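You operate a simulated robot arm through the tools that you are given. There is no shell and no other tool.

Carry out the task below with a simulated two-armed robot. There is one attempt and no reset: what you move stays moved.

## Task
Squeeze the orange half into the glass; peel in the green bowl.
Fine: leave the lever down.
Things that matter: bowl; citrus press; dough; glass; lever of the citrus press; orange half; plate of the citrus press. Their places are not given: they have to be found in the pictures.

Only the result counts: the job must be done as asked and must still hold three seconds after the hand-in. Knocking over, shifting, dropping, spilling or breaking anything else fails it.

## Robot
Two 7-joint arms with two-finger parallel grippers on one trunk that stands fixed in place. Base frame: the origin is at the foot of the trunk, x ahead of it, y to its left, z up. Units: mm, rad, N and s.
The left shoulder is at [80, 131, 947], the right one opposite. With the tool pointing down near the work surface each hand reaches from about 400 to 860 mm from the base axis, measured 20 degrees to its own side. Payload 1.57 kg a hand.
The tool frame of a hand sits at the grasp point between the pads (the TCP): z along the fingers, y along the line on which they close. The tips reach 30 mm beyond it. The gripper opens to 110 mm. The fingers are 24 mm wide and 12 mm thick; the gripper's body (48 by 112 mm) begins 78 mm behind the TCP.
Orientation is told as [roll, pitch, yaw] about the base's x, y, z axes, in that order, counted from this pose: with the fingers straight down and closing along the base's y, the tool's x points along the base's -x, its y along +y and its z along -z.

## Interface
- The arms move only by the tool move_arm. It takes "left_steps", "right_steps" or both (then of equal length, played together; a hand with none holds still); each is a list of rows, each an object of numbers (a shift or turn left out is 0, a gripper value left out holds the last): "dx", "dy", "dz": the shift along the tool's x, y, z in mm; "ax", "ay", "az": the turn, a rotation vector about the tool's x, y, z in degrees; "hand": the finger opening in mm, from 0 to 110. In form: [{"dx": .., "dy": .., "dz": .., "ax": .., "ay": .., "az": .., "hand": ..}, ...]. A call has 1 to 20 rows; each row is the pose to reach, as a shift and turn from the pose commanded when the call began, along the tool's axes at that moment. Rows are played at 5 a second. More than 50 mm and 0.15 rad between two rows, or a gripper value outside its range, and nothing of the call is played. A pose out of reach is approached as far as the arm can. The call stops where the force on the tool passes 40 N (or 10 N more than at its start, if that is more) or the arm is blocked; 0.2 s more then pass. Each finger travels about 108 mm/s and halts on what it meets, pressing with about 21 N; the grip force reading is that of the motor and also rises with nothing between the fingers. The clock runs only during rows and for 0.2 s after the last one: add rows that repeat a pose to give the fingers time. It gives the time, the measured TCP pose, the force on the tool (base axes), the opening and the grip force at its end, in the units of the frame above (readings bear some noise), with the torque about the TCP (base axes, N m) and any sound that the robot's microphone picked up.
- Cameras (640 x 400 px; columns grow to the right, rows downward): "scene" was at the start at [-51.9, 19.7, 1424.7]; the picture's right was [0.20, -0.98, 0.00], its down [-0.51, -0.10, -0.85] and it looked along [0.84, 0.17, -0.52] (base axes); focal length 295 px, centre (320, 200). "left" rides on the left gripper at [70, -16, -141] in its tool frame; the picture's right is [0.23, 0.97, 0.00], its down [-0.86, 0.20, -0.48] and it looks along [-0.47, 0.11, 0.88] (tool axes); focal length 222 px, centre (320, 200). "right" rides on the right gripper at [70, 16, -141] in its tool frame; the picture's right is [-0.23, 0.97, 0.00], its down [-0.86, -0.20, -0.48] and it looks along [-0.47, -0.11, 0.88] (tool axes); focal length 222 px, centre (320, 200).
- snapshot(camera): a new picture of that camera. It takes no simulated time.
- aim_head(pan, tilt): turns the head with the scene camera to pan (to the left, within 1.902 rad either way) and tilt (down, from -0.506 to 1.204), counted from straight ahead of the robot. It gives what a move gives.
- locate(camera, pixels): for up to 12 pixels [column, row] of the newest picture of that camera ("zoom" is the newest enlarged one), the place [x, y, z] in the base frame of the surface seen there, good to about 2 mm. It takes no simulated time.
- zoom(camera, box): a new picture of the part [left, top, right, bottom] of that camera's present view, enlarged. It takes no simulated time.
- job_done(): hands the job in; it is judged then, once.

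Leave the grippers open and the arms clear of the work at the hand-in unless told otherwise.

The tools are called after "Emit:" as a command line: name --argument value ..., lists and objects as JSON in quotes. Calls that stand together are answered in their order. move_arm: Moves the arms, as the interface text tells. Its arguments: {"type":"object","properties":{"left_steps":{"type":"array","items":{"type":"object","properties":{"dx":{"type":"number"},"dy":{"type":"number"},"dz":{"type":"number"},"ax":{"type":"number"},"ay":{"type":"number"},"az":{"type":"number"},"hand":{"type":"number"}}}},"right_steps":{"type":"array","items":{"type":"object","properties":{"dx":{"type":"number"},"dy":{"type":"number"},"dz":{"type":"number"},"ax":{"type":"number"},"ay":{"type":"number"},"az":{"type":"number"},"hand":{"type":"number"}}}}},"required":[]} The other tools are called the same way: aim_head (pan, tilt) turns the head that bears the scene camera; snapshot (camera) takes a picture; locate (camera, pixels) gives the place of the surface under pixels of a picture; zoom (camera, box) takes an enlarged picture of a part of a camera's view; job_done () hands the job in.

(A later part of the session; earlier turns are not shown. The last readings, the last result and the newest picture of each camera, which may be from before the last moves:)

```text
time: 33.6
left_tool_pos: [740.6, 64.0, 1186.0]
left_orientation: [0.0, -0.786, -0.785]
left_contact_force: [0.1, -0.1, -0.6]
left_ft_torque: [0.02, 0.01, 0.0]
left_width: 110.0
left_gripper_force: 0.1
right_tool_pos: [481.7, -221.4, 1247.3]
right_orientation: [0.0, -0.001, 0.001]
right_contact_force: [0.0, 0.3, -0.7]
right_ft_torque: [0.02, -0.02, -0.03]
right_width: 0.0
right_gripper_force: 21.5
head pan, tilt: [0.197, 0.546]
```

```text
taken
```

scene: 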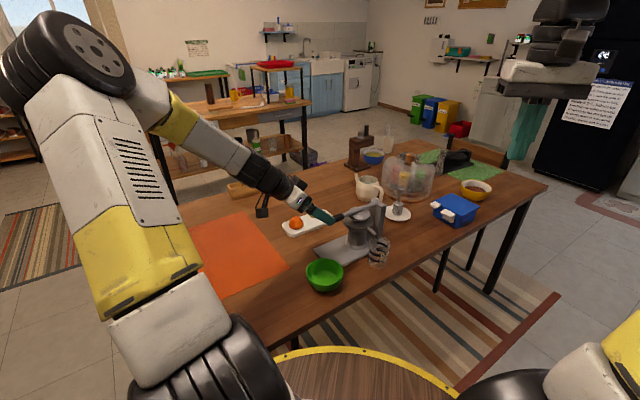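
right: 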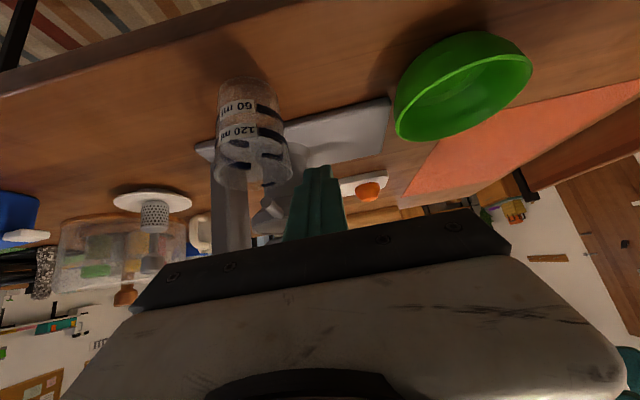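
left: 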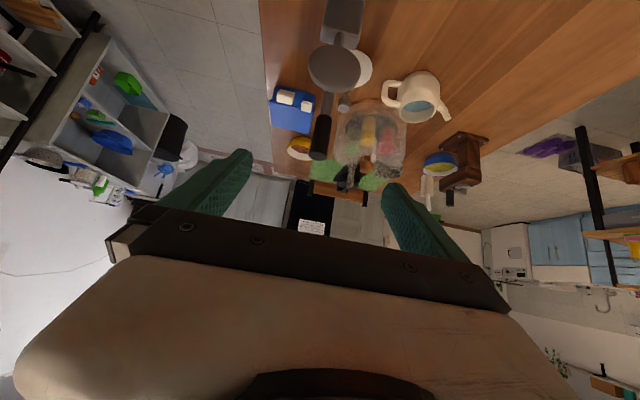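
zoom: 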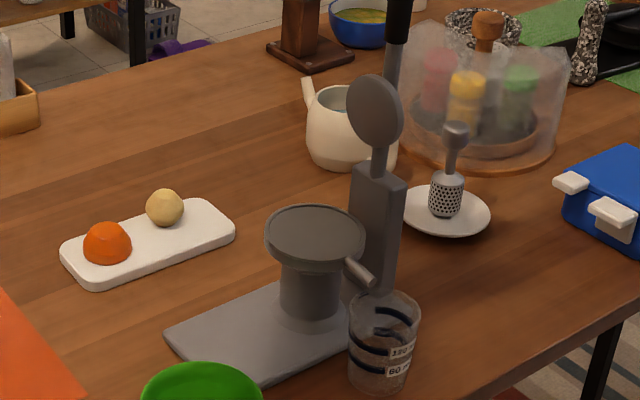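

The lever stays up. Now I locate points in the cup and on the orange half from this zoom.

Emit:
locate --camera "zoom" --pixels '[[314, 235], [290, 235], [340, 235], [314, 220], [314, 252], [268, 233], [362, 233], [314, 207], [314, 266], [280, 235], [352, 237], [300, 228]]'

Emit:
locate --camera "zoom" --pixels '[[108, 226], [108, 240], [85, 250], [130, 246], [108, 263], [165, 192], [165, 222], [80, 275], [200, 205], [225, 235], [65, 250], [90, 284]]'

```text
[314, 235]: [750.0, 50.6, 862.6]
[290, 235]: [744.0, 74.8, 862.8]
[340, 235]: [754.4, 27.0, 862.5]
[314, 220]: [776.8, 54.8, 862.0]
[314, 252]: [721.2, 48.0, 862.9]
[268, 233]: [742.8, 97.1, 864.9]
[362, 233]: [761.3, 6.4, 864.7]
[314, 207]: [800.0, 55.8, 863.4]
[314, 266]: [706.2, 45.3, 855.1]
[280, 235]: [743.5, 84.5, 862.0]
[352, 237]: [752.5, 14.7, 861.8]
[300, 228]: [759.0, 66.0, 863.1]
```

```text
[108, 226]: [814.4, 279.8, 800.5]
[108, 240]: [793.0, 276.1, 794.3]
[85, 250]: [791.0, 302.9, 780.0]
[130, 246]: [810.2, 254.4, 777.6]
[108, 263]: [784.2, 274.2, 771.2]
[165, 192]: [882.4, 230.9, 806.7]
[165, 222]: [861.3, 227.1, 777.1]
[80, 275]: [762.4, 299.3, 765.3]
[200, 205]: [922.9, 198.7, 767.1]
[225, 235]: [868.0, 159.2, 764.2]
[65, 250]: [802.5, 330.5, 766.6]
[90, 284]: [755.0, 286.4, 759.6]
```

The press cup is a flat plate at z≈862.5 centred at about (753,51). Orange is around (803,279) on the tray. I'll bring the left hand above the orange with a 20° slope to look closely.

Emit:
move_arm --left_steps '[{"dx": 33.6, "dy": 24.8, "dz": 13.4, "ay": 3.1}, {"dx": 67.3, "dy": 49.5, "dz": 26.8, "ay": 6.3}, {"dx": 100.9, "dy": 74.3, "dz": 40.2, "ay": 9.4}, {"dx": 134.5, "dy": 99, "dz": 53.5, "ay": 12.5}, {"dx": 168.2, "dy": 123.8, "dz": 66.9, "ay": 15.6}, {"dx": 201.8, "dy": 148.5, "dz": 80.3, "ay": 18.8}, {"dx": 235.5, "dy": 173.3, "dz": 93.7, "ay": 21.9}, {"dx": 269.1, "dy": 198, "dz": 107.1, "ay": 25}, {"dx": 269.1, "dy": 198, "dz": 107.1, "ay": 25}]'

Emit:
snapshot --camera "left"

Emit:
zoom --camera "left" --box '[220, 100, 420, 240]'

```text
time: 35.6
left_tool_pos: [800.1, 285.8, 920.0]
left_orientation: [0.001, -0.346, -0.785]
left_contact_force: [0.7, -0.5, 0.3]
left_ft_torque: [-0.02, -0.01, 0.03]
left_width: 109.7
left_gripper_force: 0.1
right_tool_pos: [481.6, -221.0, 1247.0]
right_orientation: [-0.001, 0.0, -0.001]
right_contact_force: [-0.1, -0.2, 0.7]
right_ft_torque: [0.02, 0.0, 0.0]
right_width: 0.0
right_gripper_force: 21.5
head pan, tilt: [0.197, 0.546]
```

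```text
taken
```

left: 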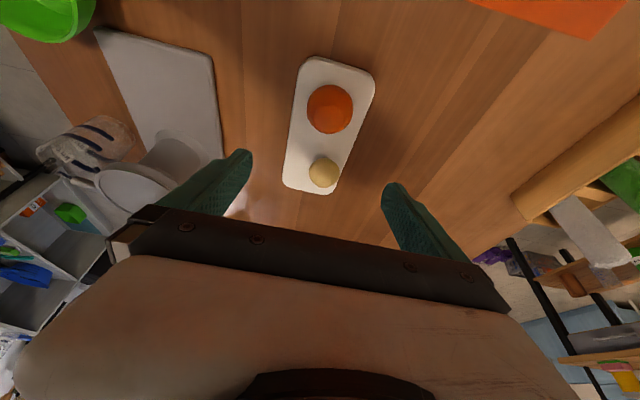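

```text
2.86 times, centred on (320, 170) of left
```

zoom: 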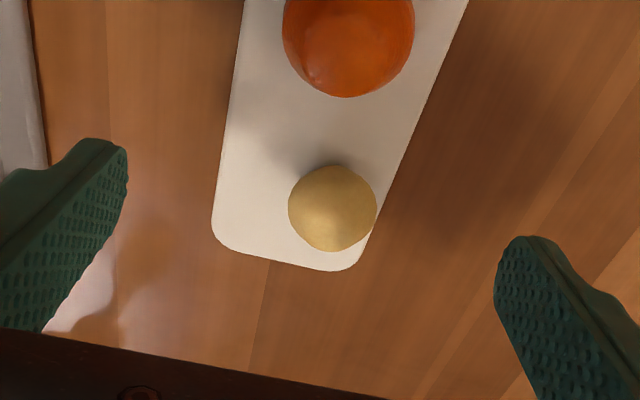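

Emit:
zoom --camera "left" --box '[270, 50, 390, 200]'

Emit:
locate --camera "left" --pixels '[[329, 109], [309, 109], [350, 109], [330, 88], [330, 131], [329, 100], [324, 173], [313, 174], [336, 173], [320, 148], [300, 130], [345, 75]]'

```text
2.67 times, centred on (330, 125) of left
```

zoom: 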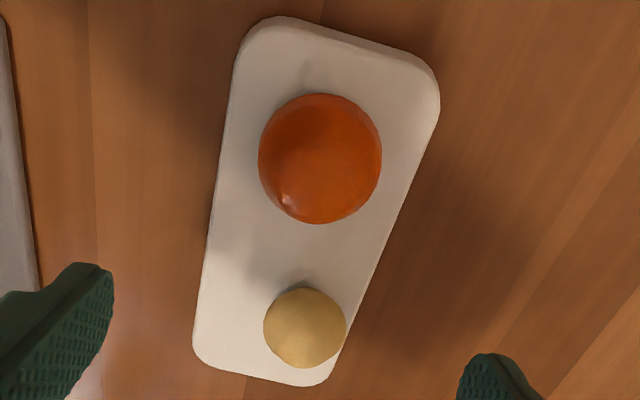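

```text
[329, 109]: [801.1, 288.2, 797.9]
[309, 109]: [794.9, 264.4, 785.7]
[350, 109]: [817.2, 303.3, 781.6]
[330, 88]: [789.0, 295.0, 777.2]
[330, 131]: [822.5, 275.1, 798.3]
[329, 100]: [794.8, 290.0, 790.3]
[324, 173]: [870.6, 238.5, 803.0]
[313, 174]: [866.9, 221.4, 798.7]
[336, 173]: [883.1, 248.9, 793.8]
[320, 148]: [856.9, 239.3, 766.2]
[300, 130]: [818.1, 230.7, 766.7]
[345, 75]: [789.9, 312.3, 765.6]
```

The orange's centre is about (808,281.5), radius 27, top z≈800; tray surface z≈766; dough is at (868,233). I'll descend with the fingers on either side, stopping a bit above final height to check.

Emit:
move_arm --left_steps '[{"dx": 10, "dy": 1, "dz": 28}, {"dx": 20, "dy": 1.5, "dz": 55}, {"dx": 30, "dy": 2, "dz": 82}, {"dx": 36, "dy": 2.5, "dz": 98}, {"dx": 36, "dy": 2.5, "dz": 98}]'

Emit:
snapshot --camera "left"

Emit:
zoom --camera "scene" --box '[250, 160, 370, 260]'

```text
time: 36.8
left_tool_pos: [801.2, 287.0, 815.6]
left_orientation: [-0.002, -0.35, -0.786]
left_contact_force: [0.1, -0.1, 0.3]
left_ft_torque: [-0.01, 0.02, 0.01]
left_width: 110.1
left_gripper_force: 0.0
right_tool_pos: [481.7, -221.4, 1246.5]
right_orientation: [0.001, 0.001, 0.001]
right_contact_force: [-0.4, 0.7, -1.1]
right_ft_torque: [0.01, -0.03, -0.01]
right_width: 0.2
right_gripper_force: 20.7
head pan, tilt: [0.197, 0.546]
```

```text
taken
```

left: 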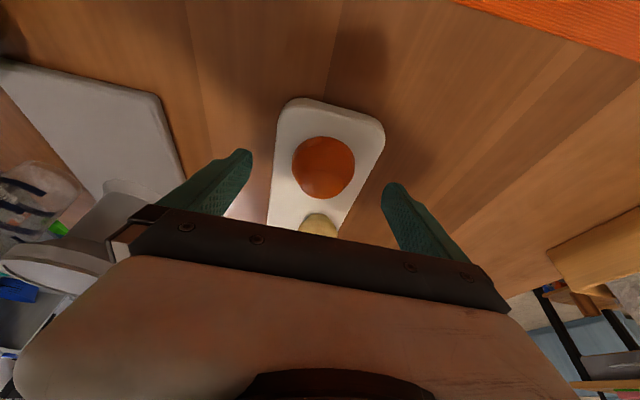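

```text
4.00 times, centred on (310, 210) of scene
```

zoom: 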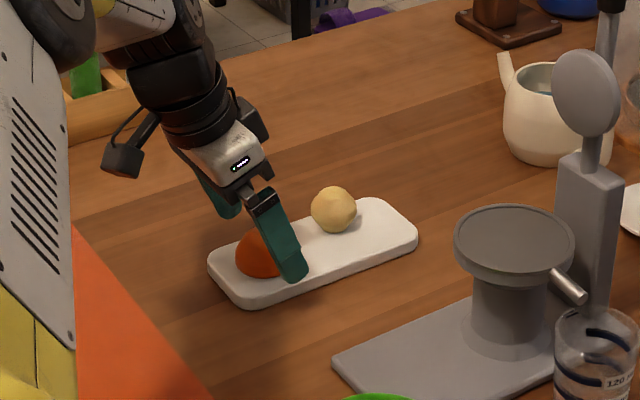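

The orange is centred between the fingers. I'll go down the last 14 mm and close gently.

Emit:
move_arm --left_steps '[{"dx": 2.6, "dy": 1, "dz": 7}, {"dx": 5.2, "dy": 1.5, "dz": 13.6}, {"dx": 5.2, "dy": 1.5, "dz": 13.6, "hand": 70}, {"dx": 5.2, "dy": 1.5, "dz": 13.6, "hand": 56}, {"dx": 5.2, "dy": 1.5, "dz": 13.6, "hand": 40}, {"dx": 5.2, "dy": 1.5, "dz": 13.6, "hand": 40}, {"dx": 5.2, "dy": 1.5, "dz": 13.6, "hand": 40}]'

Emit:
snapshot --camera "left"

Emit:
zoom --camera "scene" --box '[250, 160, 370, 260]'

```text
time: 38.4
left_tool_pos: [804.9, 287.9, 800.4]
left_orientation: [0.001, -0.348, -0.785]
left_contact_force: [-0.4, 0.1, 1.0]
left_ft_torque: [0.0, 0.01, -0.05]
left_width: 53.7
left_gripper_force: 21.0
right_tool_pos: [481.7, -221.2, 1246.6]
right_orientation: [0.0, 0.001, -0.001]
right_contact_force: [-0.4, 0.2, 0.3]
right_ft_torque: [0.01, 0.02, 0.02]
right_width: 0.2
right_gripper_force: 21.1
head pan, tilt: [0.197, 0.546]
```

```text
taken
```

left: 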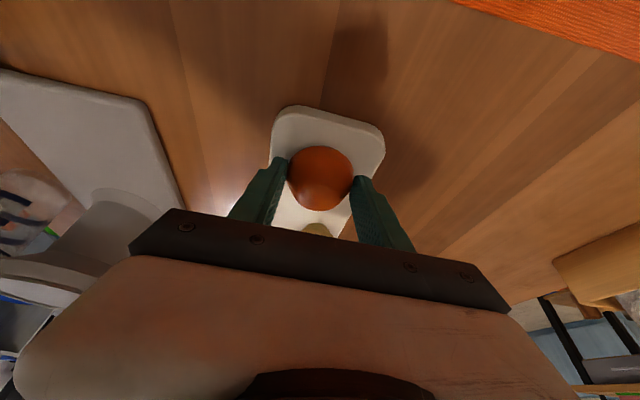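

```text
4.00 times, centred on (310, 210) of scene
```

zoom: 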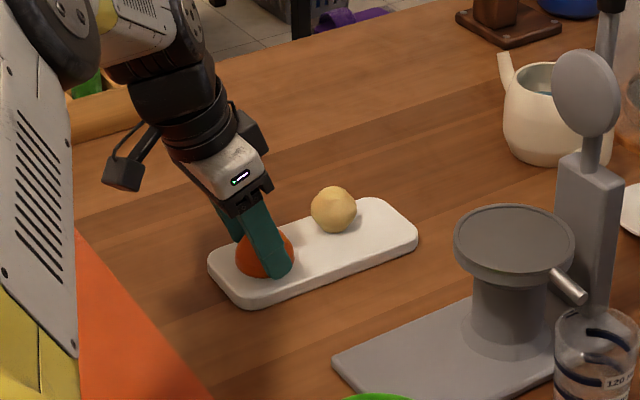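

Gripped at 53.7 mm with no side load. I'll lift straight up by 100 mm.

Emit:
move_arm --left_steps '[{"dx": -3.4, "dz": -9.4}, {"dx": -8.6, "dz": -23.5}, {"dx": -17, "dz": -47}, {"dx": -25.6, "dz": -70.5}, {"dx": -34.2, "dz": -94}, {"dx": -34.2, "dz": -94}]'

Emit:
snapshot --camera "left"

Emit:
zoom --camera "scene" --box '[250, 140, 390, 260]'

```text
time: 39.8
left_tool_pos: [802.3, 288.5, 902.1]
left_orientation: [0.0, -0.351, -0.785]
left_contact_force: [-0.1, 0.1, -0.3]
left_ft_torque: [-0.02, 0.01, 0.0]
left_width: 40.1
left_gripper_force: 0.0
right_tool_pos: [481.3, -220.3, 1246.4]
right_orientation: [0.0, -0.001, -0.001]
right_contact_force: [0.2, 0.3, 0.8]
right_ft_torque: [0.02, -0.03, 0.03]
right_width: 0.0
right_gripper_force: 20.7
head pan, tilt: [0.197, 0.546]
```

```text
taken
```

left: 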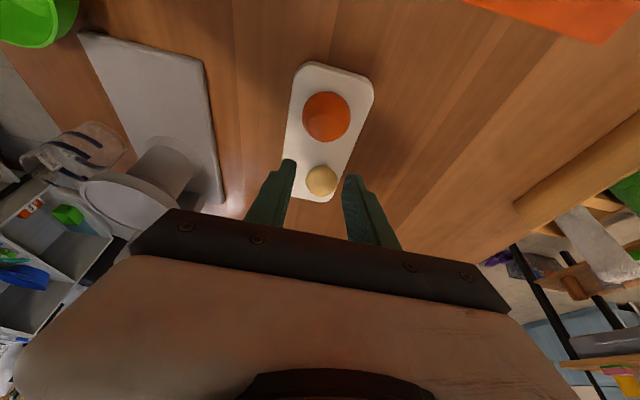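

```text
3.33 times, centred on (320, 200) of scene
```

zoom: 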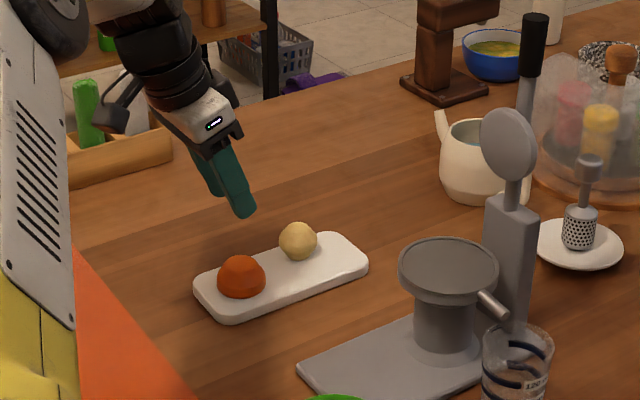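

The fingers slipped off (width fell to 40 mm); the orange stayed in place at about (808.5,281.4). The sloped tips contacted too high on the dome. I'll reopen, bring the hand vertical so the tips can grip lower, and hover just above.

Emit:
move_arm --left_steps '[{"dx": 0, "dz": 0, "hand": 80}, {"dx": 0, "dz": 0, "ay": 0, "hand": 110}, {"dx": 6, "dz": 24, "ay": 6, "hand": 110}, {"dx": 12, "dz": 47, "ay": 12}, {"dx": 18.5, "dz": 65, "ay": 17}, {"dx": 21.2, "dy": -0.5, "dz": 84.9, "ay": 20}, {"dx": 21.2, "dy": -0.5, "dz": 84.9, "ay": 20}]'

Emit:
snapshot --camera "left"

Emit:
zoom --camera "scene" --box '[250, 160, 370, 260]'

```text
time: 41.4
left_tool_pos: [809.1, 280.8, 813.7]
left_orientation: [0.001, 0.002, -0.785]
left_contact_force: [0.4, -0.4, -0.3]
left_ft_torque: [-0.02, -0.05, -0.04]
left_width: 109.9
left_gripper_force: 0.0
right_tool_pos: [481.9, -221.8, 1245.8]
right_orientation: [0.001, 0.0, 0.0]
right_contact_force: [-0.8, -0.3, 0.6]
right_ft_torque: [0.02, 0.0, -0.01]
right_width: 0.3
right_gripper_force: 21.0
head pan, tilt: [0.197, 0.546]
```

```text
taken
```

left: 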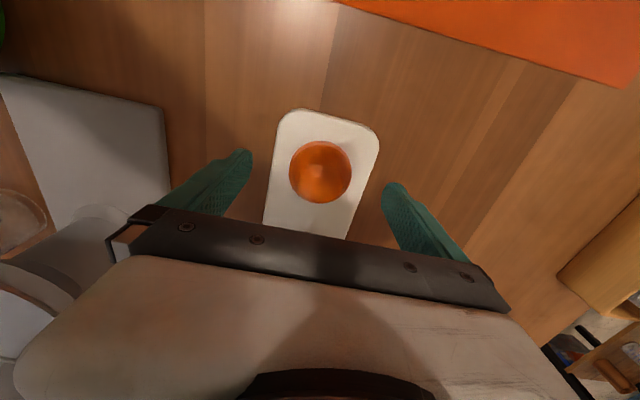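

```text
4.00 times, centred on (310, 210) of scene
```

zoom: 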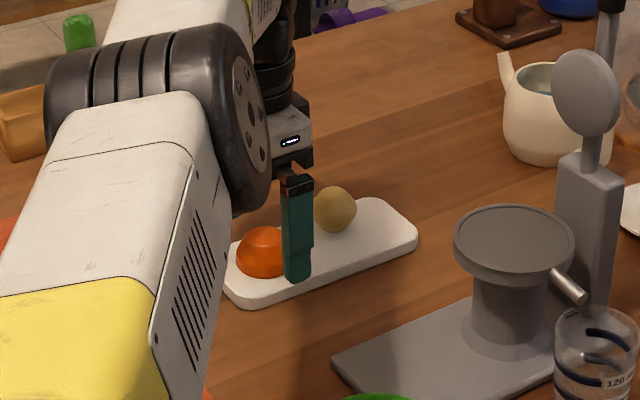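

Vertical pose reached; the orange is centred within ~2 mm. I'll descend so the tips almost touch the tray (TCP z≈797.5) and close.

Emit:
move_arm --left_steps '[{"dx": 1, "dz": 6}, {"dx": 1.5, "dz": 12}, {"dx": 1.5, "dz": 16}, {"dx": 1.5, "dz": 16, "hand": 70}, {"dx": 1.5, "dz": 16, "hand": 56}, {"dx": 1.5, "dz": 16, "hand": 30}, {"dx": 1.5, "dz": 16, "hand": 30}, {"dx": 1.5, "dz": 16, "hand": 30}]'

Emit:
snapshot --camera "left"

Emit:
zoom --camera "scene" --box '[280, 190, 350, 250]'

```text
time: 43.2
left_tool_pos: [808.8, 282.4, 797.4]
left_orientation: [0.001, -0.001, -0.783]
left_contact_force: [-0.2, 0.3, 0.2]
left_ft_torque: [0.02, -0.02, -0.02]
left_width: 54.3
left_gripper_force: 20.7
right_tool_pos: [482.0, -221.5, 1245.7]
right_orientation: [-0.001, 0.0, 0.001]
right_contact_force: [0.1, -0.2, -0.4]
right_ft_torque: [0.0, 0.0, -0.04]
right_width: 0.0
right_gripper_force: 21.0
head pan, tilt: [0.197, 0.546]
```

```text
taken
```

left: 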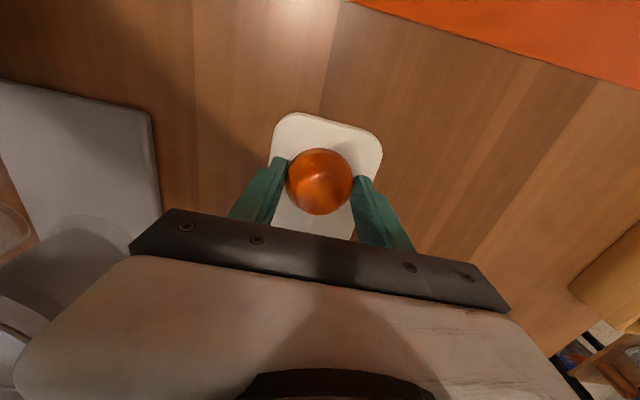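

```text
6.67 times, centred on (315, 220) of scene
```

zoom: 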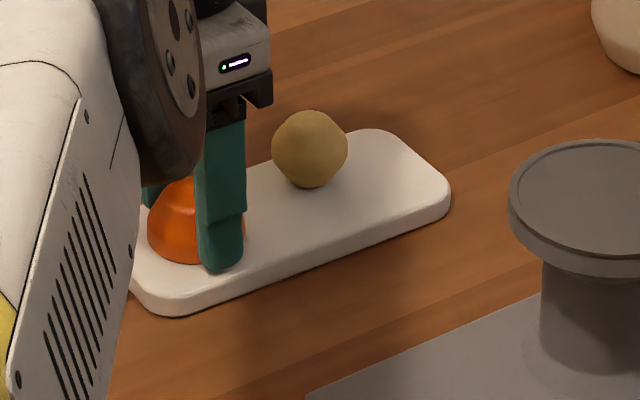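

Gripped at 54.3 mm. I'll lift only 10 mm slowly and check that it comes along.

Emit:
move_arm --left_steps '[{"dz": -2}, {"dz": -4}, {"dz": -6}, {"dz": -8}, {"dz": -10}]'

Emit:
zoom --camera "scene" --box '[280, 190, 350, 250]'

```text
time: 44.4
left_tool_pos: [808.1, 283.1, 808.4]
left_orientation: [0.0, 0.0, -0.787]
left_contact_force: [0.2, 0.7, -0.9]
left_ft_torque: [0.0, 0.04, 0.0]
left_width: 54.4
left_gripper_force: 20.9
right_tool_pos: [481.8, -220.6, 1246.6]
right_orientation: [0.001, 0.001, 0.0]
right_contact_force: [0.2, 0.4, -0.3]
right_ft_torque: [-0.03, -0.03, -0.01]
right_width: 0.3
right_gripper_force: 20.4
head pan, tilt: [0.197, 0.546]
```

```text
6.67 times, centred on (315, 220) of scene
```

zoom: 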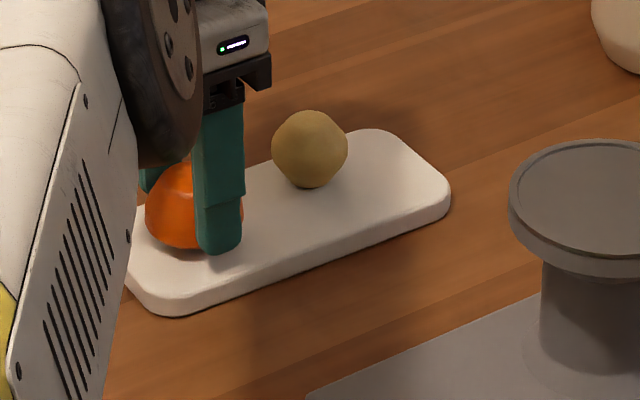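

It holds (orange rises with the fingers, width 54.4). I'll carry it up and over to above the press plate at about (753,51,925), in gentle steps.

Emit:
move_arm --left_steps '[{"dx": -1.5, "dy": -6, "dz": -14}, {"dx": -4, "dy": -14, "dz": -30}, {"dx": -8, "dy": -27, "dz": -48}, {"dx": -16, "dy": -45, "dz": -66}, {"dx": -25, "dy": -64.3, "dz": -84}, {"dx": -35, "dy": -82, "dz": -100}, {"dx": -46, "dy": -99.7, "dz": -112}, {"dx": -59, "dy": -117, "dz": -117}, {"dx": -72.1, "dy": -134.3, "dz": -117}, {"dx": -85, "dy": -151.5, "dz": -117}, {"dx": -98.3, "dy": -169, "dz": -117}, {"dx": -110, "dy": -184, "dz": -117}, {"dx": -119, "dy": -195, "dz": -117}, {"dx": -125.1, "dy": -202.9, "dz": -117}, {"dx": -125.1, "dy": -202.9, "dz": -117}]'

Emit:
snapshot --camera "left"

Emit:
zoom --camera "scene" --box '[280, 130, 430, 260]'

```text
time: 47.6
left_tool_pos: [754.1, 50.9, 925.2]
left_orientation: [0.0, 0.0, -0.784]
left_contact_force: [-0.1, 0.6, -0.5]
left_ft_torque: [0.0, -0.04, 0.01]
left_width: 54.2
left_gripper_force: 20.9
right_tool_pos: [481.8, -221.5, 1247.5]
right_orientation: [0.0, 0.0, 0.0]
right_contact_force: [0.2, 0.5, -0.5]
right_ft_torque: [0.01, -0.01, 0.01]
right_width: 0.2
right_gripper_force: 21.7
head pan, tilt: [0.197, 0.546]
```

```text
taken
```

left: 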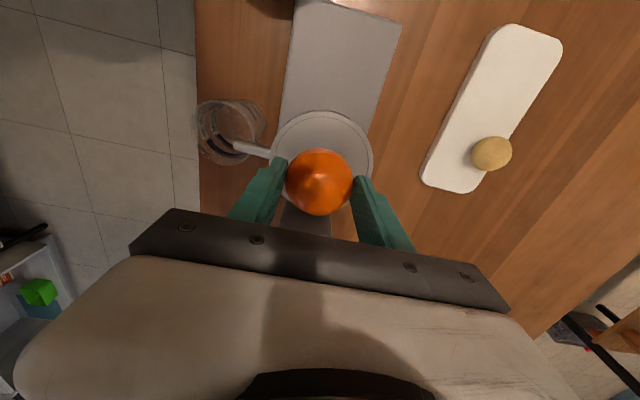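

```text
3.08 times, centred on (355, 195) of scene
```

zoom: 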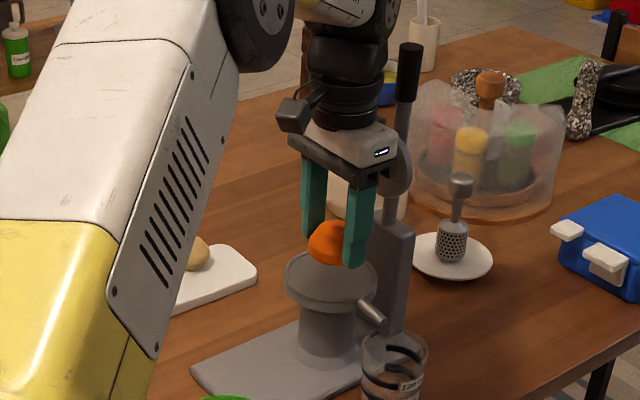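

Orange is held above the press plate. I'll check the plate's centre in the wrist picture.

Emit:
locate --camera "left" --pixels '[[275, 150], [371, 150], [322, 113], [295, 121], [350, 121], [369, 175], [320, 130], [320, 180], [230, 105], [262, 150], [200, 140], [228, 163]]'

Emit:
zoom --camera "left" --box '[190, 80, 390, 230]'

```text
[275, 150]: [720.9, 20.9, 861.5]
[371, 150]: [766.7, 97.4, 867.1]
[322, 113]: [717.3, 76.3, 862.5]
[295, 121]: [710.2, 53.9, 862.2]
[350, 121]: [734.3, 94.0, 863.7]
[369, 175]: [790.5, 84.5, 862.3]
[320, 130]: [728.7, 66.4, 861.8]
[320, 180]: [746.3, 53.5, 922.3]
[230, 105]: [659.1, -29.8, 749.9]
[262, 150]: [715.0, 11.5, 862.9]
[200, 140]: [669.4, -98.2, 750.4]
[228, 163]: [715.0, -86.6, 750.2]
```

```text
2.67 times, centred on (290, 155) of left
```

zoom: 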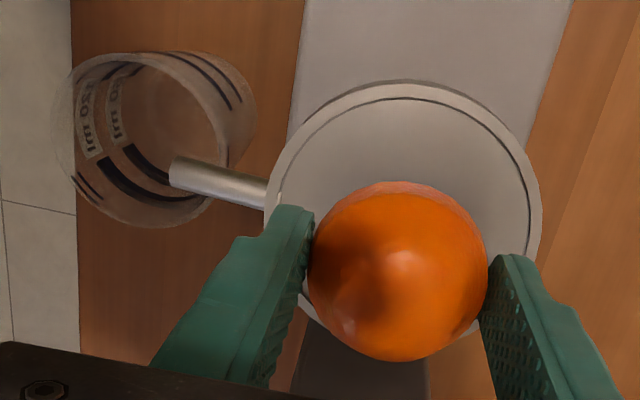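

The plate centre is ≈(755,52), matching the hand's position, and the spout tip lies inside the glass outline. I'll lower the orange onto the plate.

Emit:
move_arm --left_steps '[{"dx": 0, "dy": 0.5, "dz": 8}, {"dx": 0, "dy": 0.5, "dz": 16}, {"dx": 0, "dy": 0.5, "dz": 23}, {"dx": 0, "dy": 0.5, "dz": 27}, {"dx": 0, "dy": 0.5, "dz": 29}, {"dx": 0, "dy": 0.5, "dz": 30}]'

Emit:
zoom --camera "scene" --box '[310, 170, 400, 250]'

```text
time: 49.0
left_tool_pos: [755.5, 50.2, 895.9]
left_orientation: [-0.001, 0.001, -0.787]
left_contact_force: [0.1, 0.8, -0.7]
left_ft_torque: [-0.01, 0.02, 0.0]
left_width: 54.2
left_gripper_force: 21.0
right_tool_pos: [482.9, -220.9, 1246.5]
right_orientation: [0.002, 0.001, 0.001]
right_contact_force: [-0.7, 0.3, -0.1]
right_ft_torque: [0.0, -0.03, 0.05]
right_width: 0.0
right_gripper_force: 21.1
head pan, tilt: [0.197, 0.546]
```

```text
5.00 times, centred on (355, 210) of scene
```

zoom: 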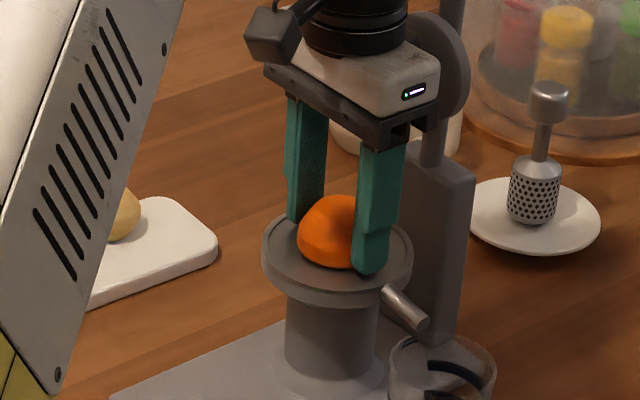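

Almost on the plate. I'll lower another 2–3 mm until light contact, then open the fingers.

Emit:
move_arm --left_steps '[{"dz": 1}, {"dz": 2}, {"dz": 2.5}, {"dz": 2.5}]'

```text
time: 50.0
left_tool_pos: [753.9, 51.0, 894.4]
left_orientation: [0.0, -0.002, -0.786]
left_contact_force: [-0.4, 0.2, 9.8]
left_ft_torque: [-0.01, 0.1, 0.05]
left_width: 54.0
left_gripper_force: 21.1
right_tool_pos: [480.0, -220.2, 1247.5]
right_orientation: [0.0, -0.002, 0.0]
right_contact_force: [-0.3, -0.7, 0.2]
right_ft_torque: [-0.01, 0.0, 0.01]
right_width: 0.0
right_gripper_force: 21.3
head pan, tilt: [0.197, 0.546]
```

Contact of ~10 N: the orange is seated. I'll ease up 1 mm, open just enough to release (62 mm), then rise straight up.

Emit:
move_arm --left_steps '[{"dz": -0.7, "hand": 54}, {"dz": -1, "hand": 62}, {"dz": -1, "hand": 63}, {"dz": -12, "hand": 66}, {"dz": -30, "hand": 80}, {"dz": -60, "hand": 110}, {"dz": -60, "hand": 110}]'

Emit:
snapshot --camera "left"

Emit:
zoom --camera "scene" --box '[310, 160, 410, 260]'

```text
time: 51.6
left_tool_pos: [754.6, 48.7, 952.1]
left_orientation: [-0.001, 0.0, -0.786]
left_contact_force: [0.0, 0.4, -0.1]
left_ft_torque: [0.02, 0.01, 0.03]
left_width: 109.7
left_gripper_force: 0.0
right_tool_pos: [481.6, -220.0, 1246.6]
right_orientation: [-0.001, 0.001, -0.001]
right_contact_force: [-0.5, -0.3, -0.9]
right_ft_torque: [0.0, 0.01, 0.0]
right_width: 0.0
right_gripper_force: 20.5
head pan, tilt: [0.197, 0.546]
```

```text
taken
```

left: 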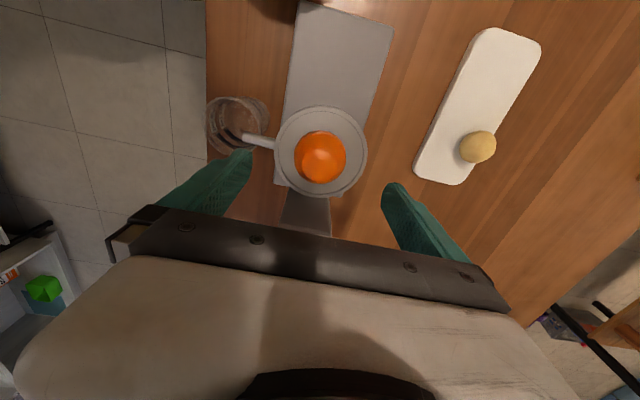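

```text
4.00 times, centred on (360, 210) of scene
```

zoom: 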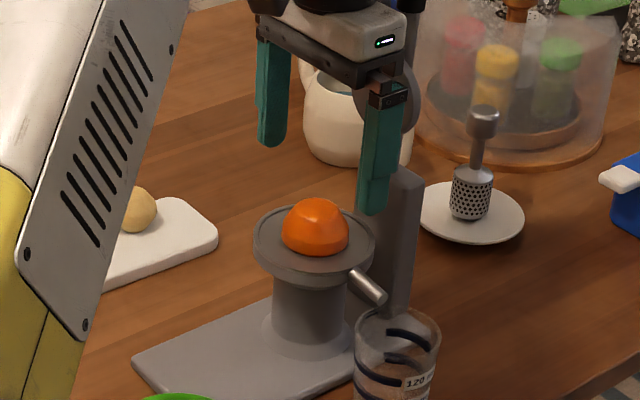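

The orange half sits centred on the press plate. Now I'll raise the left hand away and set it back to the 45° slope in front of the raised lever handle.

Emit:
move_arm --left_steps '[{"dx": 16, "dz": -36, "ay": -5}, {"dx": 33, "dz": -72, "ay": -12}, {"dx": 50, "dy": 1.2, "dz": -108, "ay": -20}, {"dx": 43, "dy": 1.3, "dz": -141, "ay": -27}, {"dx": 36, "dy": 1.4, "dz": -174, "ay": -34}, {"dx": 29, "dy": 1.5, "dz": -206, "ay": -41}, {"dx": 22.2, "dy": 1.6, "dz": -238.6, "ay": -45}, {"dx": 22.2, "dy": 1.6, "dz": -238.6, "ay": -45}]'

Emit:
snapshot --camera "left"

Emit:
zoom --camera "scene" --box '[290, 110, 430, 260]'

```text
time: 53.4
left_tool_pos: [740.9, 68.0, 1190.9]
left_orientation: [-0.001, -0.787, -0.785]
left_contact_force: [-0.5, -0.6, -0.9]
left_ft_torque: [0.01, -0.01, -0.01]
left_width: 110.1
left_gripper_force: 0.1
right_tool_pos: [481.8, -220.6, 1246.0]
right_orientation: [0.002, 0.0, 0.0]
right_contact_force: [0.0, -0.4, -0.9]
right_ft_torque: [0.0, -0.01, -0.01]
right_width: 0.1
right_gripper_force: 21.0
head pan, tilt: [0.197, 0.546]
```

```text
taken
```

left: 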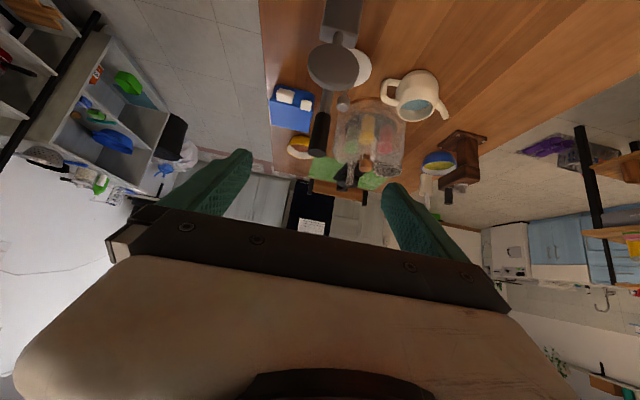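

```text
2.67 times, centred on (360, 185) of scene
```

zoom: 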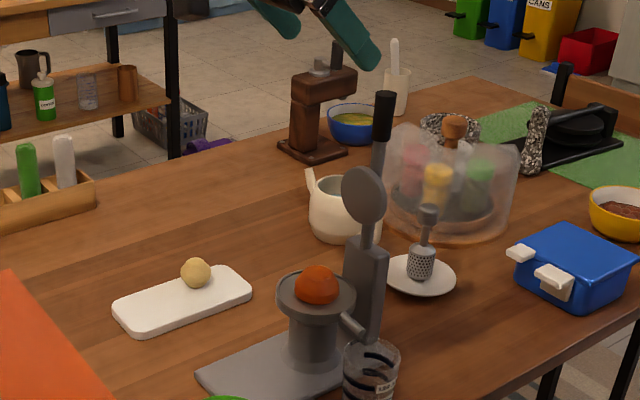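

Lever still stands at ~95°. I'll advance 156 mm along the fingers and grip the handle again.

Emit:
move_arm --left_steps '[{"dy": -1, "dz": 40}, {"dy": -2, "dz": 80}, {"dy": -2.4, "dz": 120}, {"dx": -0.5, "dy": -2.4, "dz": 156}, {"dx": -0.5, "dy": -2.4, "dz": 156, "hand": 60}, {"dx": -0.5, "dy": -2.4, "dz": 156, "hand": 10}, {"dx": -0.5, "dy": -2.4, "dz": 156, "hand": 10}, {"dx": -0.5, "dy": -2.4, "dz": 156, "hand": 10}]'

Emit:
snapshot --camera "left"

```text
time: 55.2
left_tool_pos: [816.8, -11.1, 1080.3]
left_orientation: [0.002, -0.786, -0.785]
left_contact_force: [4.5, 5.8, -0.7]
left_ft_torque: [0.25, -0.17, 0.04]
left_width: 28.7
left_gripper_force: 21.1
right_tool_pos: [482.0, -221.6, 1246.2]
right_orientation: [0.001, 0.001, 0.001]
right_contact_force: [-0.1, 0.0, -0.7]
right_ft_torque: [0.01, 0.02, 0.01]
right_width: 0.0
right_gripper_force: 20.6
head pan, tilt: [0.197, 0.546]
```

```text
taken
```

left: 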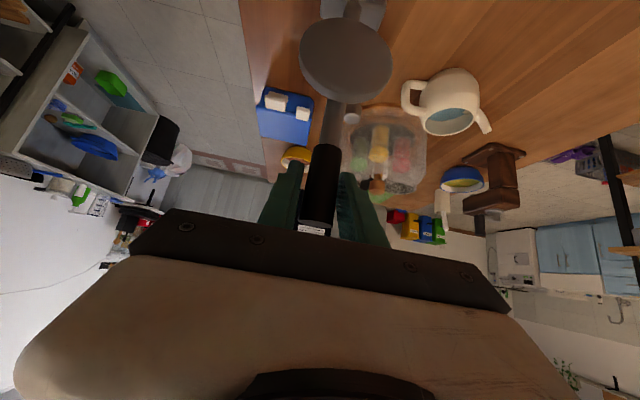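

Handle gripped (28.7 mm). I'll swing the lever down along its arc from 95° to about 32°, before contact with the orange.

Emit:
move_arm --left_steps '[{"dx": 7.3, "dz": -8}, {"dx": 14.9, "dz": -15.8}, {"dx": 23.2, "dz": -23}, {"dx": 31.7, "dz": -29.6}, {"dx": 40.7, "dz": -35.7}, {"dx": 50, "dz": -41.2}, {"dx": 59.7, "dz": -46.2}, {"dx": 69.6, "dz": -50.6}, {"dx": 79.8, "dz": -54.3}, {"dx": 90.2, "dz": -57.5}, {"dx": 100.8, "dz": -60}, {"dx": 111.5, "dz": -61.9}, {"dx": 122.3, "dz": -63.1}, {"dx": 133.1, "dz": -63.6}, {"dx": 144, "dz": -63.5}, {"dx": 154.8, "dz": -62.6}, {"dx": 165.6, "dz": -61.1}, {"dx": 176.3, "dz": -59}, {"dx": 176.3, "dz": -59}]'

Emit:
zoom --camera "scene" --box '[290, 150, 430, 270]'

```text
time: 59.2
left_tool_pos: [699.1, 105.6, 999.5]
left_orientation: [-0.003, -0.786, -0.784]
left_contact_force: [8.8, 4.4, 0.1]
left_ft_torque: [-0.44, -0.33, 0.0]
left_width: 28.9
left_gripper_force: 21.7
right_tool_pos: [482.0, -221.5, 1245.9]
right_orientation: [0.0, -0.002, 0.001]
right_contact_force: [0.9, 0.1, -0.1]
right_ft_torque: [0.0, 0.02, -0.02]
right_width: 0.0
right_gripper_force: 21.1
head pan, tilt: [0.197, 0.546]
```

```text
3.33 times, centred on (360, 210) of scene
```

zoom: 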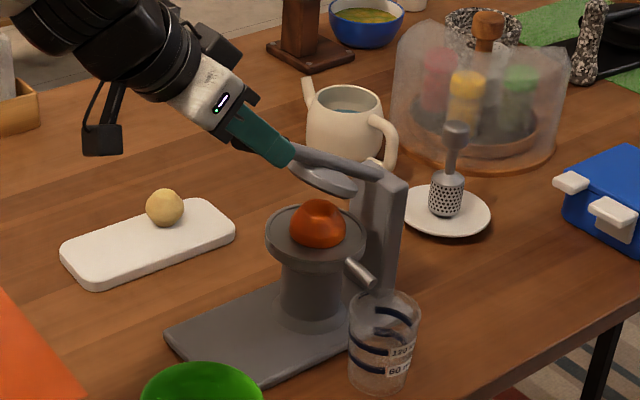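

Clear of the orange so far. I'll continue slowly down toward ~14°, letting the force limit stop it when it squeezes.

Emit:
move_arm --left_steps '[{"dx": 7, "dz": 2}, {"dx": 14, "dz": 4}, {"dx": 20.7, "dz": 6.2}, {"dx": 25, "dz": 7.9}, {"dx": 29.4, "dz": 9.7}, {"dx": 35, "dz": 12.2}, {"dx": 40.7, "dz": 14.8}, {"dx": 46.2, "dz": 17.8}, {"dx": 51.6, "dz": 20.9}, {"dx": 51.6, "dz": 20.9}]'

Emit:
zoom --camera "scene" --box '[290, 150, 430, 270]'

```text
time: 61.4
left_tool_pos: [684.0, 120.6, 948.8]
left_orientation: [0.004, -0.787, -0.786]
left_contact_force: [4.4, 3.6, 16.8]
left_ft_torque: [-0.03, -0.14, 0.08]
left_width: 29.0
left_gripper_force: 20.9
right_tool_pos: [481.6, -221.6, 1247.7]
right_orientation: [0.001, -0.003, -0.002]
right_contact_force: [-0.2, -0.3, -0.2]
right_ft_torque: [-0.01, -0.02, -0.01]
right_width: 0.2
right_gripper_force: 20.5
head pan, tilt: [0.197, 0.546]
```

```text
3.33 times, centred on (360, 210) of scene
```

zoom: 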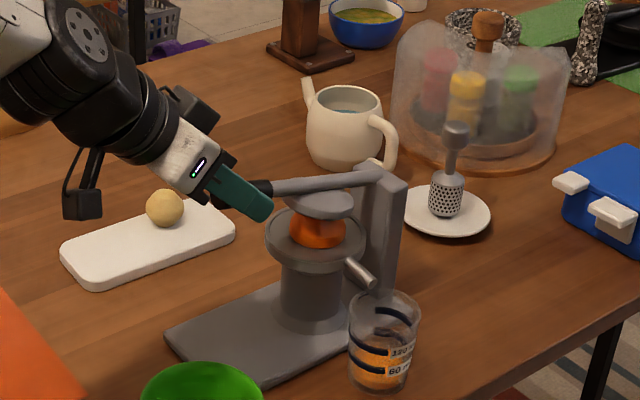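

Juice is already in the glass. The lever is at ~15° with 17 N. I'll keep pressing down along the arc until the force limit to finish squeezing.

Emit:
move_arm --left_steps '[{"dx": 3.5, "dz": 2.1}, {"dx": 7, "dz": 4.4}, {"dx": 10.4, "dz": 6.7}, {"dx": 13.7, "dz": 9.1}, {"dx": 17, "dz": 11.6}, {"dx": 20.3, "dz": 14.2}, {"dx": 20.3, "dz": 14.2}, {"dx": 20.3, "dz": 14.2}]'

Emit:
zoom --camera "scene" --box '[290, 150, 430, 270]'

```text
time: 63.2
left_tool_pos: [680.0, 124.3, 923.2]
left_orientation: [0.0, -0.785, -0.786]
left_contact_force: [1.5, 8.9, 5.9]
left_ft_torque: [-0.27, -0.47, 0.06]
left_width: 28.7
left_gripper_force: 21.1
right_tool_pos: [481.2, -220.6, 1246.6]
right_orientation: [0.001, -0.002, 0.0]
right_contact_force: [-0.4, 1.2, -0.1]
right_ft_torque: [0.0, -0.03, -0.02]
right_width: 0.0
right_gripper_force: 21.0
head pan, tilt: [0.197, 0.546]
```

```text
3.33 times, centred on (360, 210) of scene
```

zoom: 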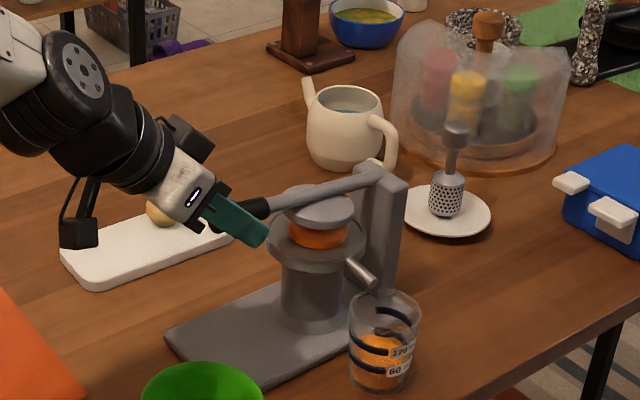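

Juice level keeps rising (~90 ml); the lever is at ~6°. I'll continue down toward 0° and slightly beyond until firm resistance.

Emit:
move_arm --left_steps '[{"dx": 3.5, "dz": 3}, {"dx": 7, "dz": 6.1}, {"dx": 10.4, "dz": 9.2}, {"dx": 13.8, "dz": 12.4}, {"dx": 17, "dz": 15.8}, {"dx": 17, "dz": 15.8}, {"dx": 17, "dz": 15.8}]'

Emit:
zoom --camera "scene" --box '[290, 150, 430, 270]'

```text
time: 64.8
left_tool_pos: [680.9, 124.3, 900.4]
left_orientation: [0.001, -0.785, -0.786]
left_contact_force: [7.7, 1.5, 6.4]
left_ft_torque: [0.01, 0.03, 0.12]
left_width: 28.7
left_gripper_force: 21.2
right_tool_pos: [482.0, -220.7, 1246.5]
right_orientation: [-0.001, 0.0, 0.0]
right_contact_force: [0.3, 0.6, -0.7]
right_ft_torque: [-0.01, 0.0, -0.02]
right_width: 0.1
right_gripper_force: 20.8
head pan, tilt: [0.197, 0.546]
```

```text
3.33 times, centred on (360, 210) of scene
```

zoom: 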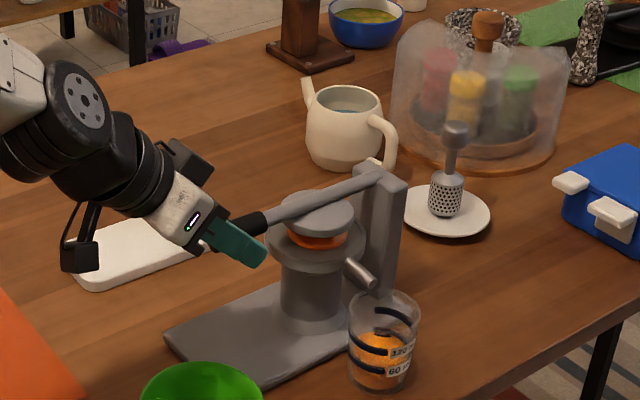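

I'll check the lever's actual height now and the juice level.

Emit:
zoom --camera "scene" --box '[320, 180, 410, 270]'

Emit:
locate --camera "zoom" --pixels '[[110, 125], [150, 115], [200, 100], [260, 75], [300, 60], [185, 135], [215, 150], [245, 135]]'

```text
4.44 times, centred on (365, 225) of scene
```

zoom: 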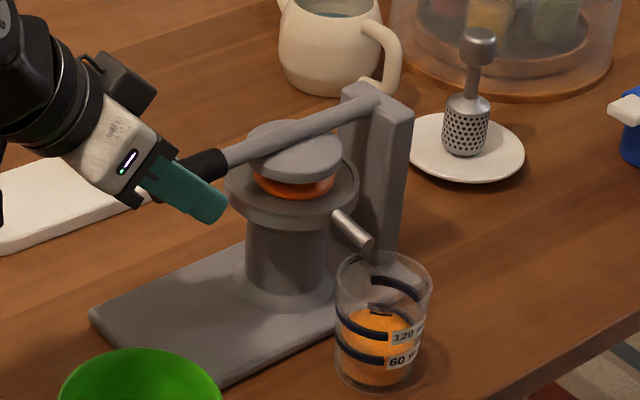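

```text
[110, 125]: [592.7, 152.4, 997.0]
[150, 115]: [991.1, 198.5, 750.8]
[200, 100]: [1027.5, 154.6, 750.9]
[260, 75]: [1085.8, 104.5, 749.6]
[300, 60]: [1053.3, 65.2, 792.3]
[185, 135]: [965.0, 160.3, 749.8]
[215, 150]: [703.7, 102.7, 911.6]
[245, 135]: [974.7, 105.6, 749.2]
```

Emit:
locate --camera "zoom" --pixels '[[205, 160], [235, 152], [260, 142], [290, 130], [320, 119], [350, 107], [275, 160], [310, 160], [290, 190], [255, 185], [240, 195], [300, 168]]'

```text
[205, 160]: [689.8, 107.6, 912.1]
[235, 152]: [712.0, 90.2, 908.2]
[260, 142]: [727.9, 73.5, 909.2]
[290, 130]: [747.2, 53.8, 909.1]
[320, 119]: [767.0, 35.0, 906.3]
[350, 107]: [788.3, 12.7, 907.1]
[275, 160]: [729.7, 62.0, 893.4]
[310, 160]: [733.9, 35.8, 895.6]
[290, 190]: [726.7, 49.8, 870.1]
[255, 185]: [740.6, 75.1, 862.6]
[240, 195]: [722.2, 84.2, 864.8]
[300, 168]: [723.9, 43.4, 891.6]
```

The lever is back to its fully-down height (z≈908–912), so the orange is fully squeezed. I'll hold for a second, then swing the lever back up to ~95°.

Emit:
move_arm --left_steps '[{"dx": 0, "dz": 0}, {"dx": 0, "dz": 0}, {"dx": 0, "dz": 0}, {"dx": 0, "dz": 0}, {"dx": -8, "dz": -7.5}, {"dx": -16.2, "dz": -14.4}, {"dx": -34, "dz": -26.5}, {"dx": -53.2, "dz": -36.5}, {"dx": -73.4, "dz": -44.1}, {"dx": -94.4, "dz": -49.1}, {"dx": -115.9, "dz": -51.5}, {"dx": -137.5, "dz": -51.4}, {"dx": -158.9, "dz": -48.6}, {"dx": -179.8, "dz": -43.2}, {"dx": -199.9, "dz": -35.2}, {"dx": -219, "dz": -25}, {"dx": -236.5, "dz": -12.4}, {"dx": -252.5, "dz": 2.2}, {"dx": -260.7, "dz": 11.4}, {"dx": -260.7, "dz": 11.4}]'

Emit:
zoom --camera "scene" --box '[290, 130, 430, 270]'

```text
time: 69.0
left_tool_pos: [814.6, -11.2, 1077.1]
left_orientation: [0.0, -0.785, -0.787]
left_contact_force: [-0.6, 0.9, -1.0]
left_ft_torque: [0.34, 0.16, 0.02]
left_width: 28.9
left_gripper_force: 21.6
right_tool_pos: [481.9, -222.5, 1247.3]
right_orientation: [0.001, 0.0, 0.001]
right_contact_force: [-0.2, 0.6, 0.3]
right_ft_torque: [-0.02, 0.03, 0.01]
right_width: 0.0
right_gripper_force: 21.1
head pan, tilt: [0.197, 0.546]
```

```text
2.86 times, centred on (360, 200) of scene
```

zoom: 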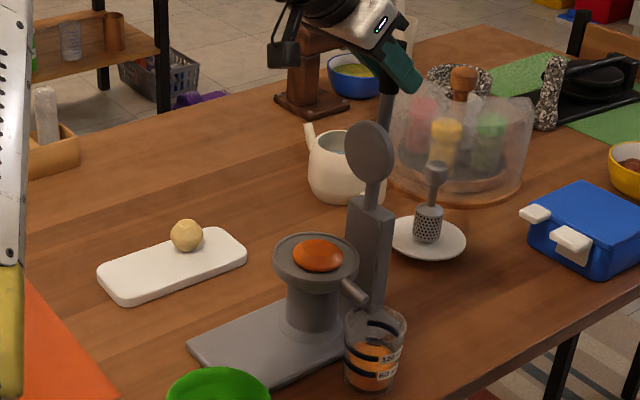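

The lever is up and a flattened peel lies on the plate; the glass holds juice. I'll release the handle and check that it stays, then back off.

Emit:
move_arm --left_steps '[{"dz": 0, "hand": 36}, {"dz": 0, "hand": 50}, {"dz": 0, "hand": 50}, {"dz": 0, "hand": 50}, {"dz": 0, "hand": 80}, {"dz": -30, "hand": 110}, {"dz": -70}, {"dz": -110}, {"dz": -150}, {"dz": -150}]'

Emit:
zoom --camera "scene" --box '[310, 150, 410, 270]'

```text
time: 71.2
left_tool_pos: [740.2, 66.1, 1183.8]
left_orientation: [-0.002, -0.785, -0.785]
left_contact_force: [-0.2, -1.0, 0.0]
left_ft_torque: [0.0, 0.01, 0.06]
left_width: 109.8
left_gripper_force: 0.1
right_tool_pos: [482.8, -221.1, 1247.3]
right_orientation: [0.001, 0.0, -0.002]
right_contact_force: [0.4, 0.2, 0.0]
right_ft_torque: [0.01, 0.0, 0.02]
right_width: 0.0
right_gripper_force: 21.4
head pan, tilt: [0.197, 0.546]
```

```text
3.33 times, centred on (360, 210) of scene
```

zoom: 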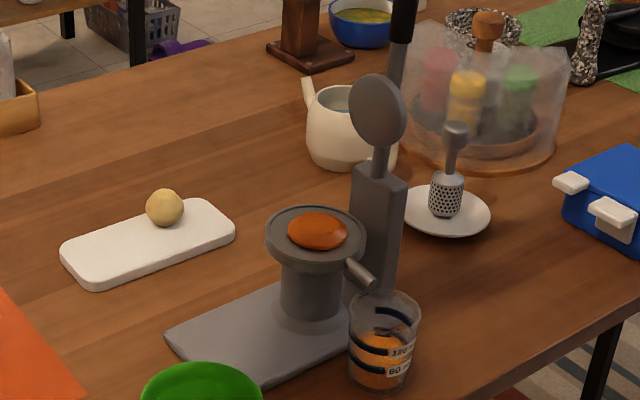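

Emit:
zoom --camera "scene" --box '[335, 195, 385, 235]'

Emit:
locate --camera "zoom" --pixels '[[320, 180], [320, 150], [320, 210], [280, 190], [370, 190], [320, 230], [250, 200], [395, 200], [320, 250]]'

```text
10.00 times, centred on (360, 215) of scene
```

zoom: 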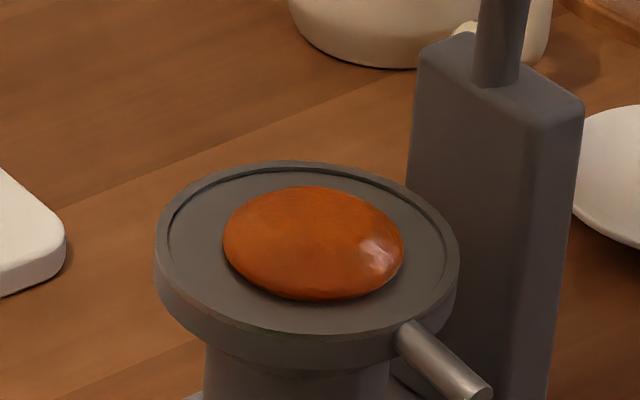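

```text
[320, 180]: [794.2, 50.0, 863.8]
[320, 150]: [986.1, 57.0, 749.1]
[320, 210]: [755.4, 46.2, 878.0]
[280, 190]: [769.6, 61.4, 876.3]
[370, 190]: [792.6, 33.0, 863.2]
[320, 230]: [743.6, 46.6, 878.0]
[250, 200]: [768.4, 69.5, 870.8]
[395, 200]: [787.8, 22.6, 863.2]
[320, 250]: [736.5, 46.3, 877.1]
```

The peel is a flattened dome, about 58 mm across, z 863–878, centred near (754,51.5). I'll bring the left hand back vertical above it.

Emit:
move_arm --left_steps '[{"dx": 27, "dz": 17, "ay": 6}, {"dx": 54, "dz": 34, "ay": 13}, {"dx": 80, "dz": 51, "ay": 20}, {"dx": 107, "dy": -0.9, "dz": 68, "ay": 27}, {"dx": 122, "dy": -0.8, "dz": 105, "ay": 34}, {"dx": 137, "dy": -0.7, "dz": 142, "ay": 41}, {"dx": 151.1, "dy": -0.6, "dz": 179.5, "ay": 45}, {"dx": 151.1, "dy": -0.6, "dz": 179.5, "ay": 45}]'

Emit:
snapshot --camera "left"

Emit:
zoom --camera "left" --box '[260, 90, 380, 210]'

```text
time: 73.0
left_tool_pos: [754.5, 47.3, 949.3]
left_orientation: [0.001, 0.004, -0.784]
left_contact_force: [0.8, -0.2, -0.2]
left_ft_torque: [0.02, 0.0, 0.03]
left_width: 110.0
left_gripper_force: 0.1
right_tool_pos: [481.6, -222.3, 1247.2]
right_orientation: [0.0, -0.001, -0.001]
right_contact_force: [0.0, 0.7, 0.3]
right_ft_torque: [0.01, 0.02, -0.03]
right_width: 0.0
right_gripper_force: 20.8
head pan, tilt: [0.197, 0.546]
```

```text
taken
```

left: 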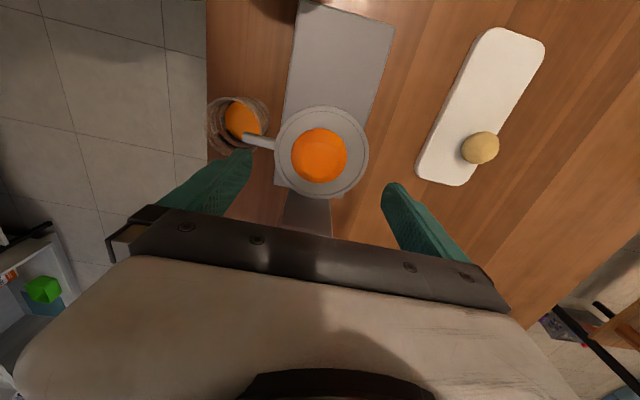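

```text
3.33 times, centred on (320, 150) of left
```

zoom: 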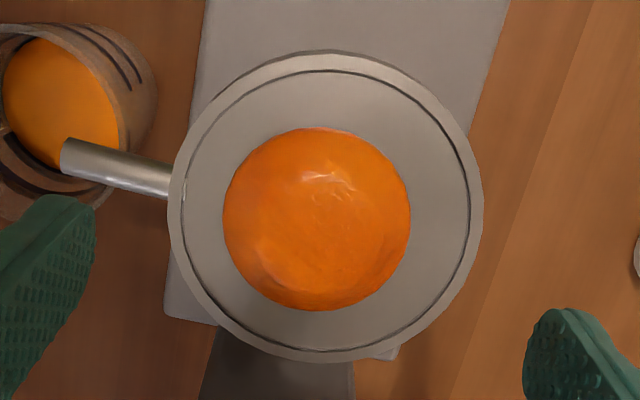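

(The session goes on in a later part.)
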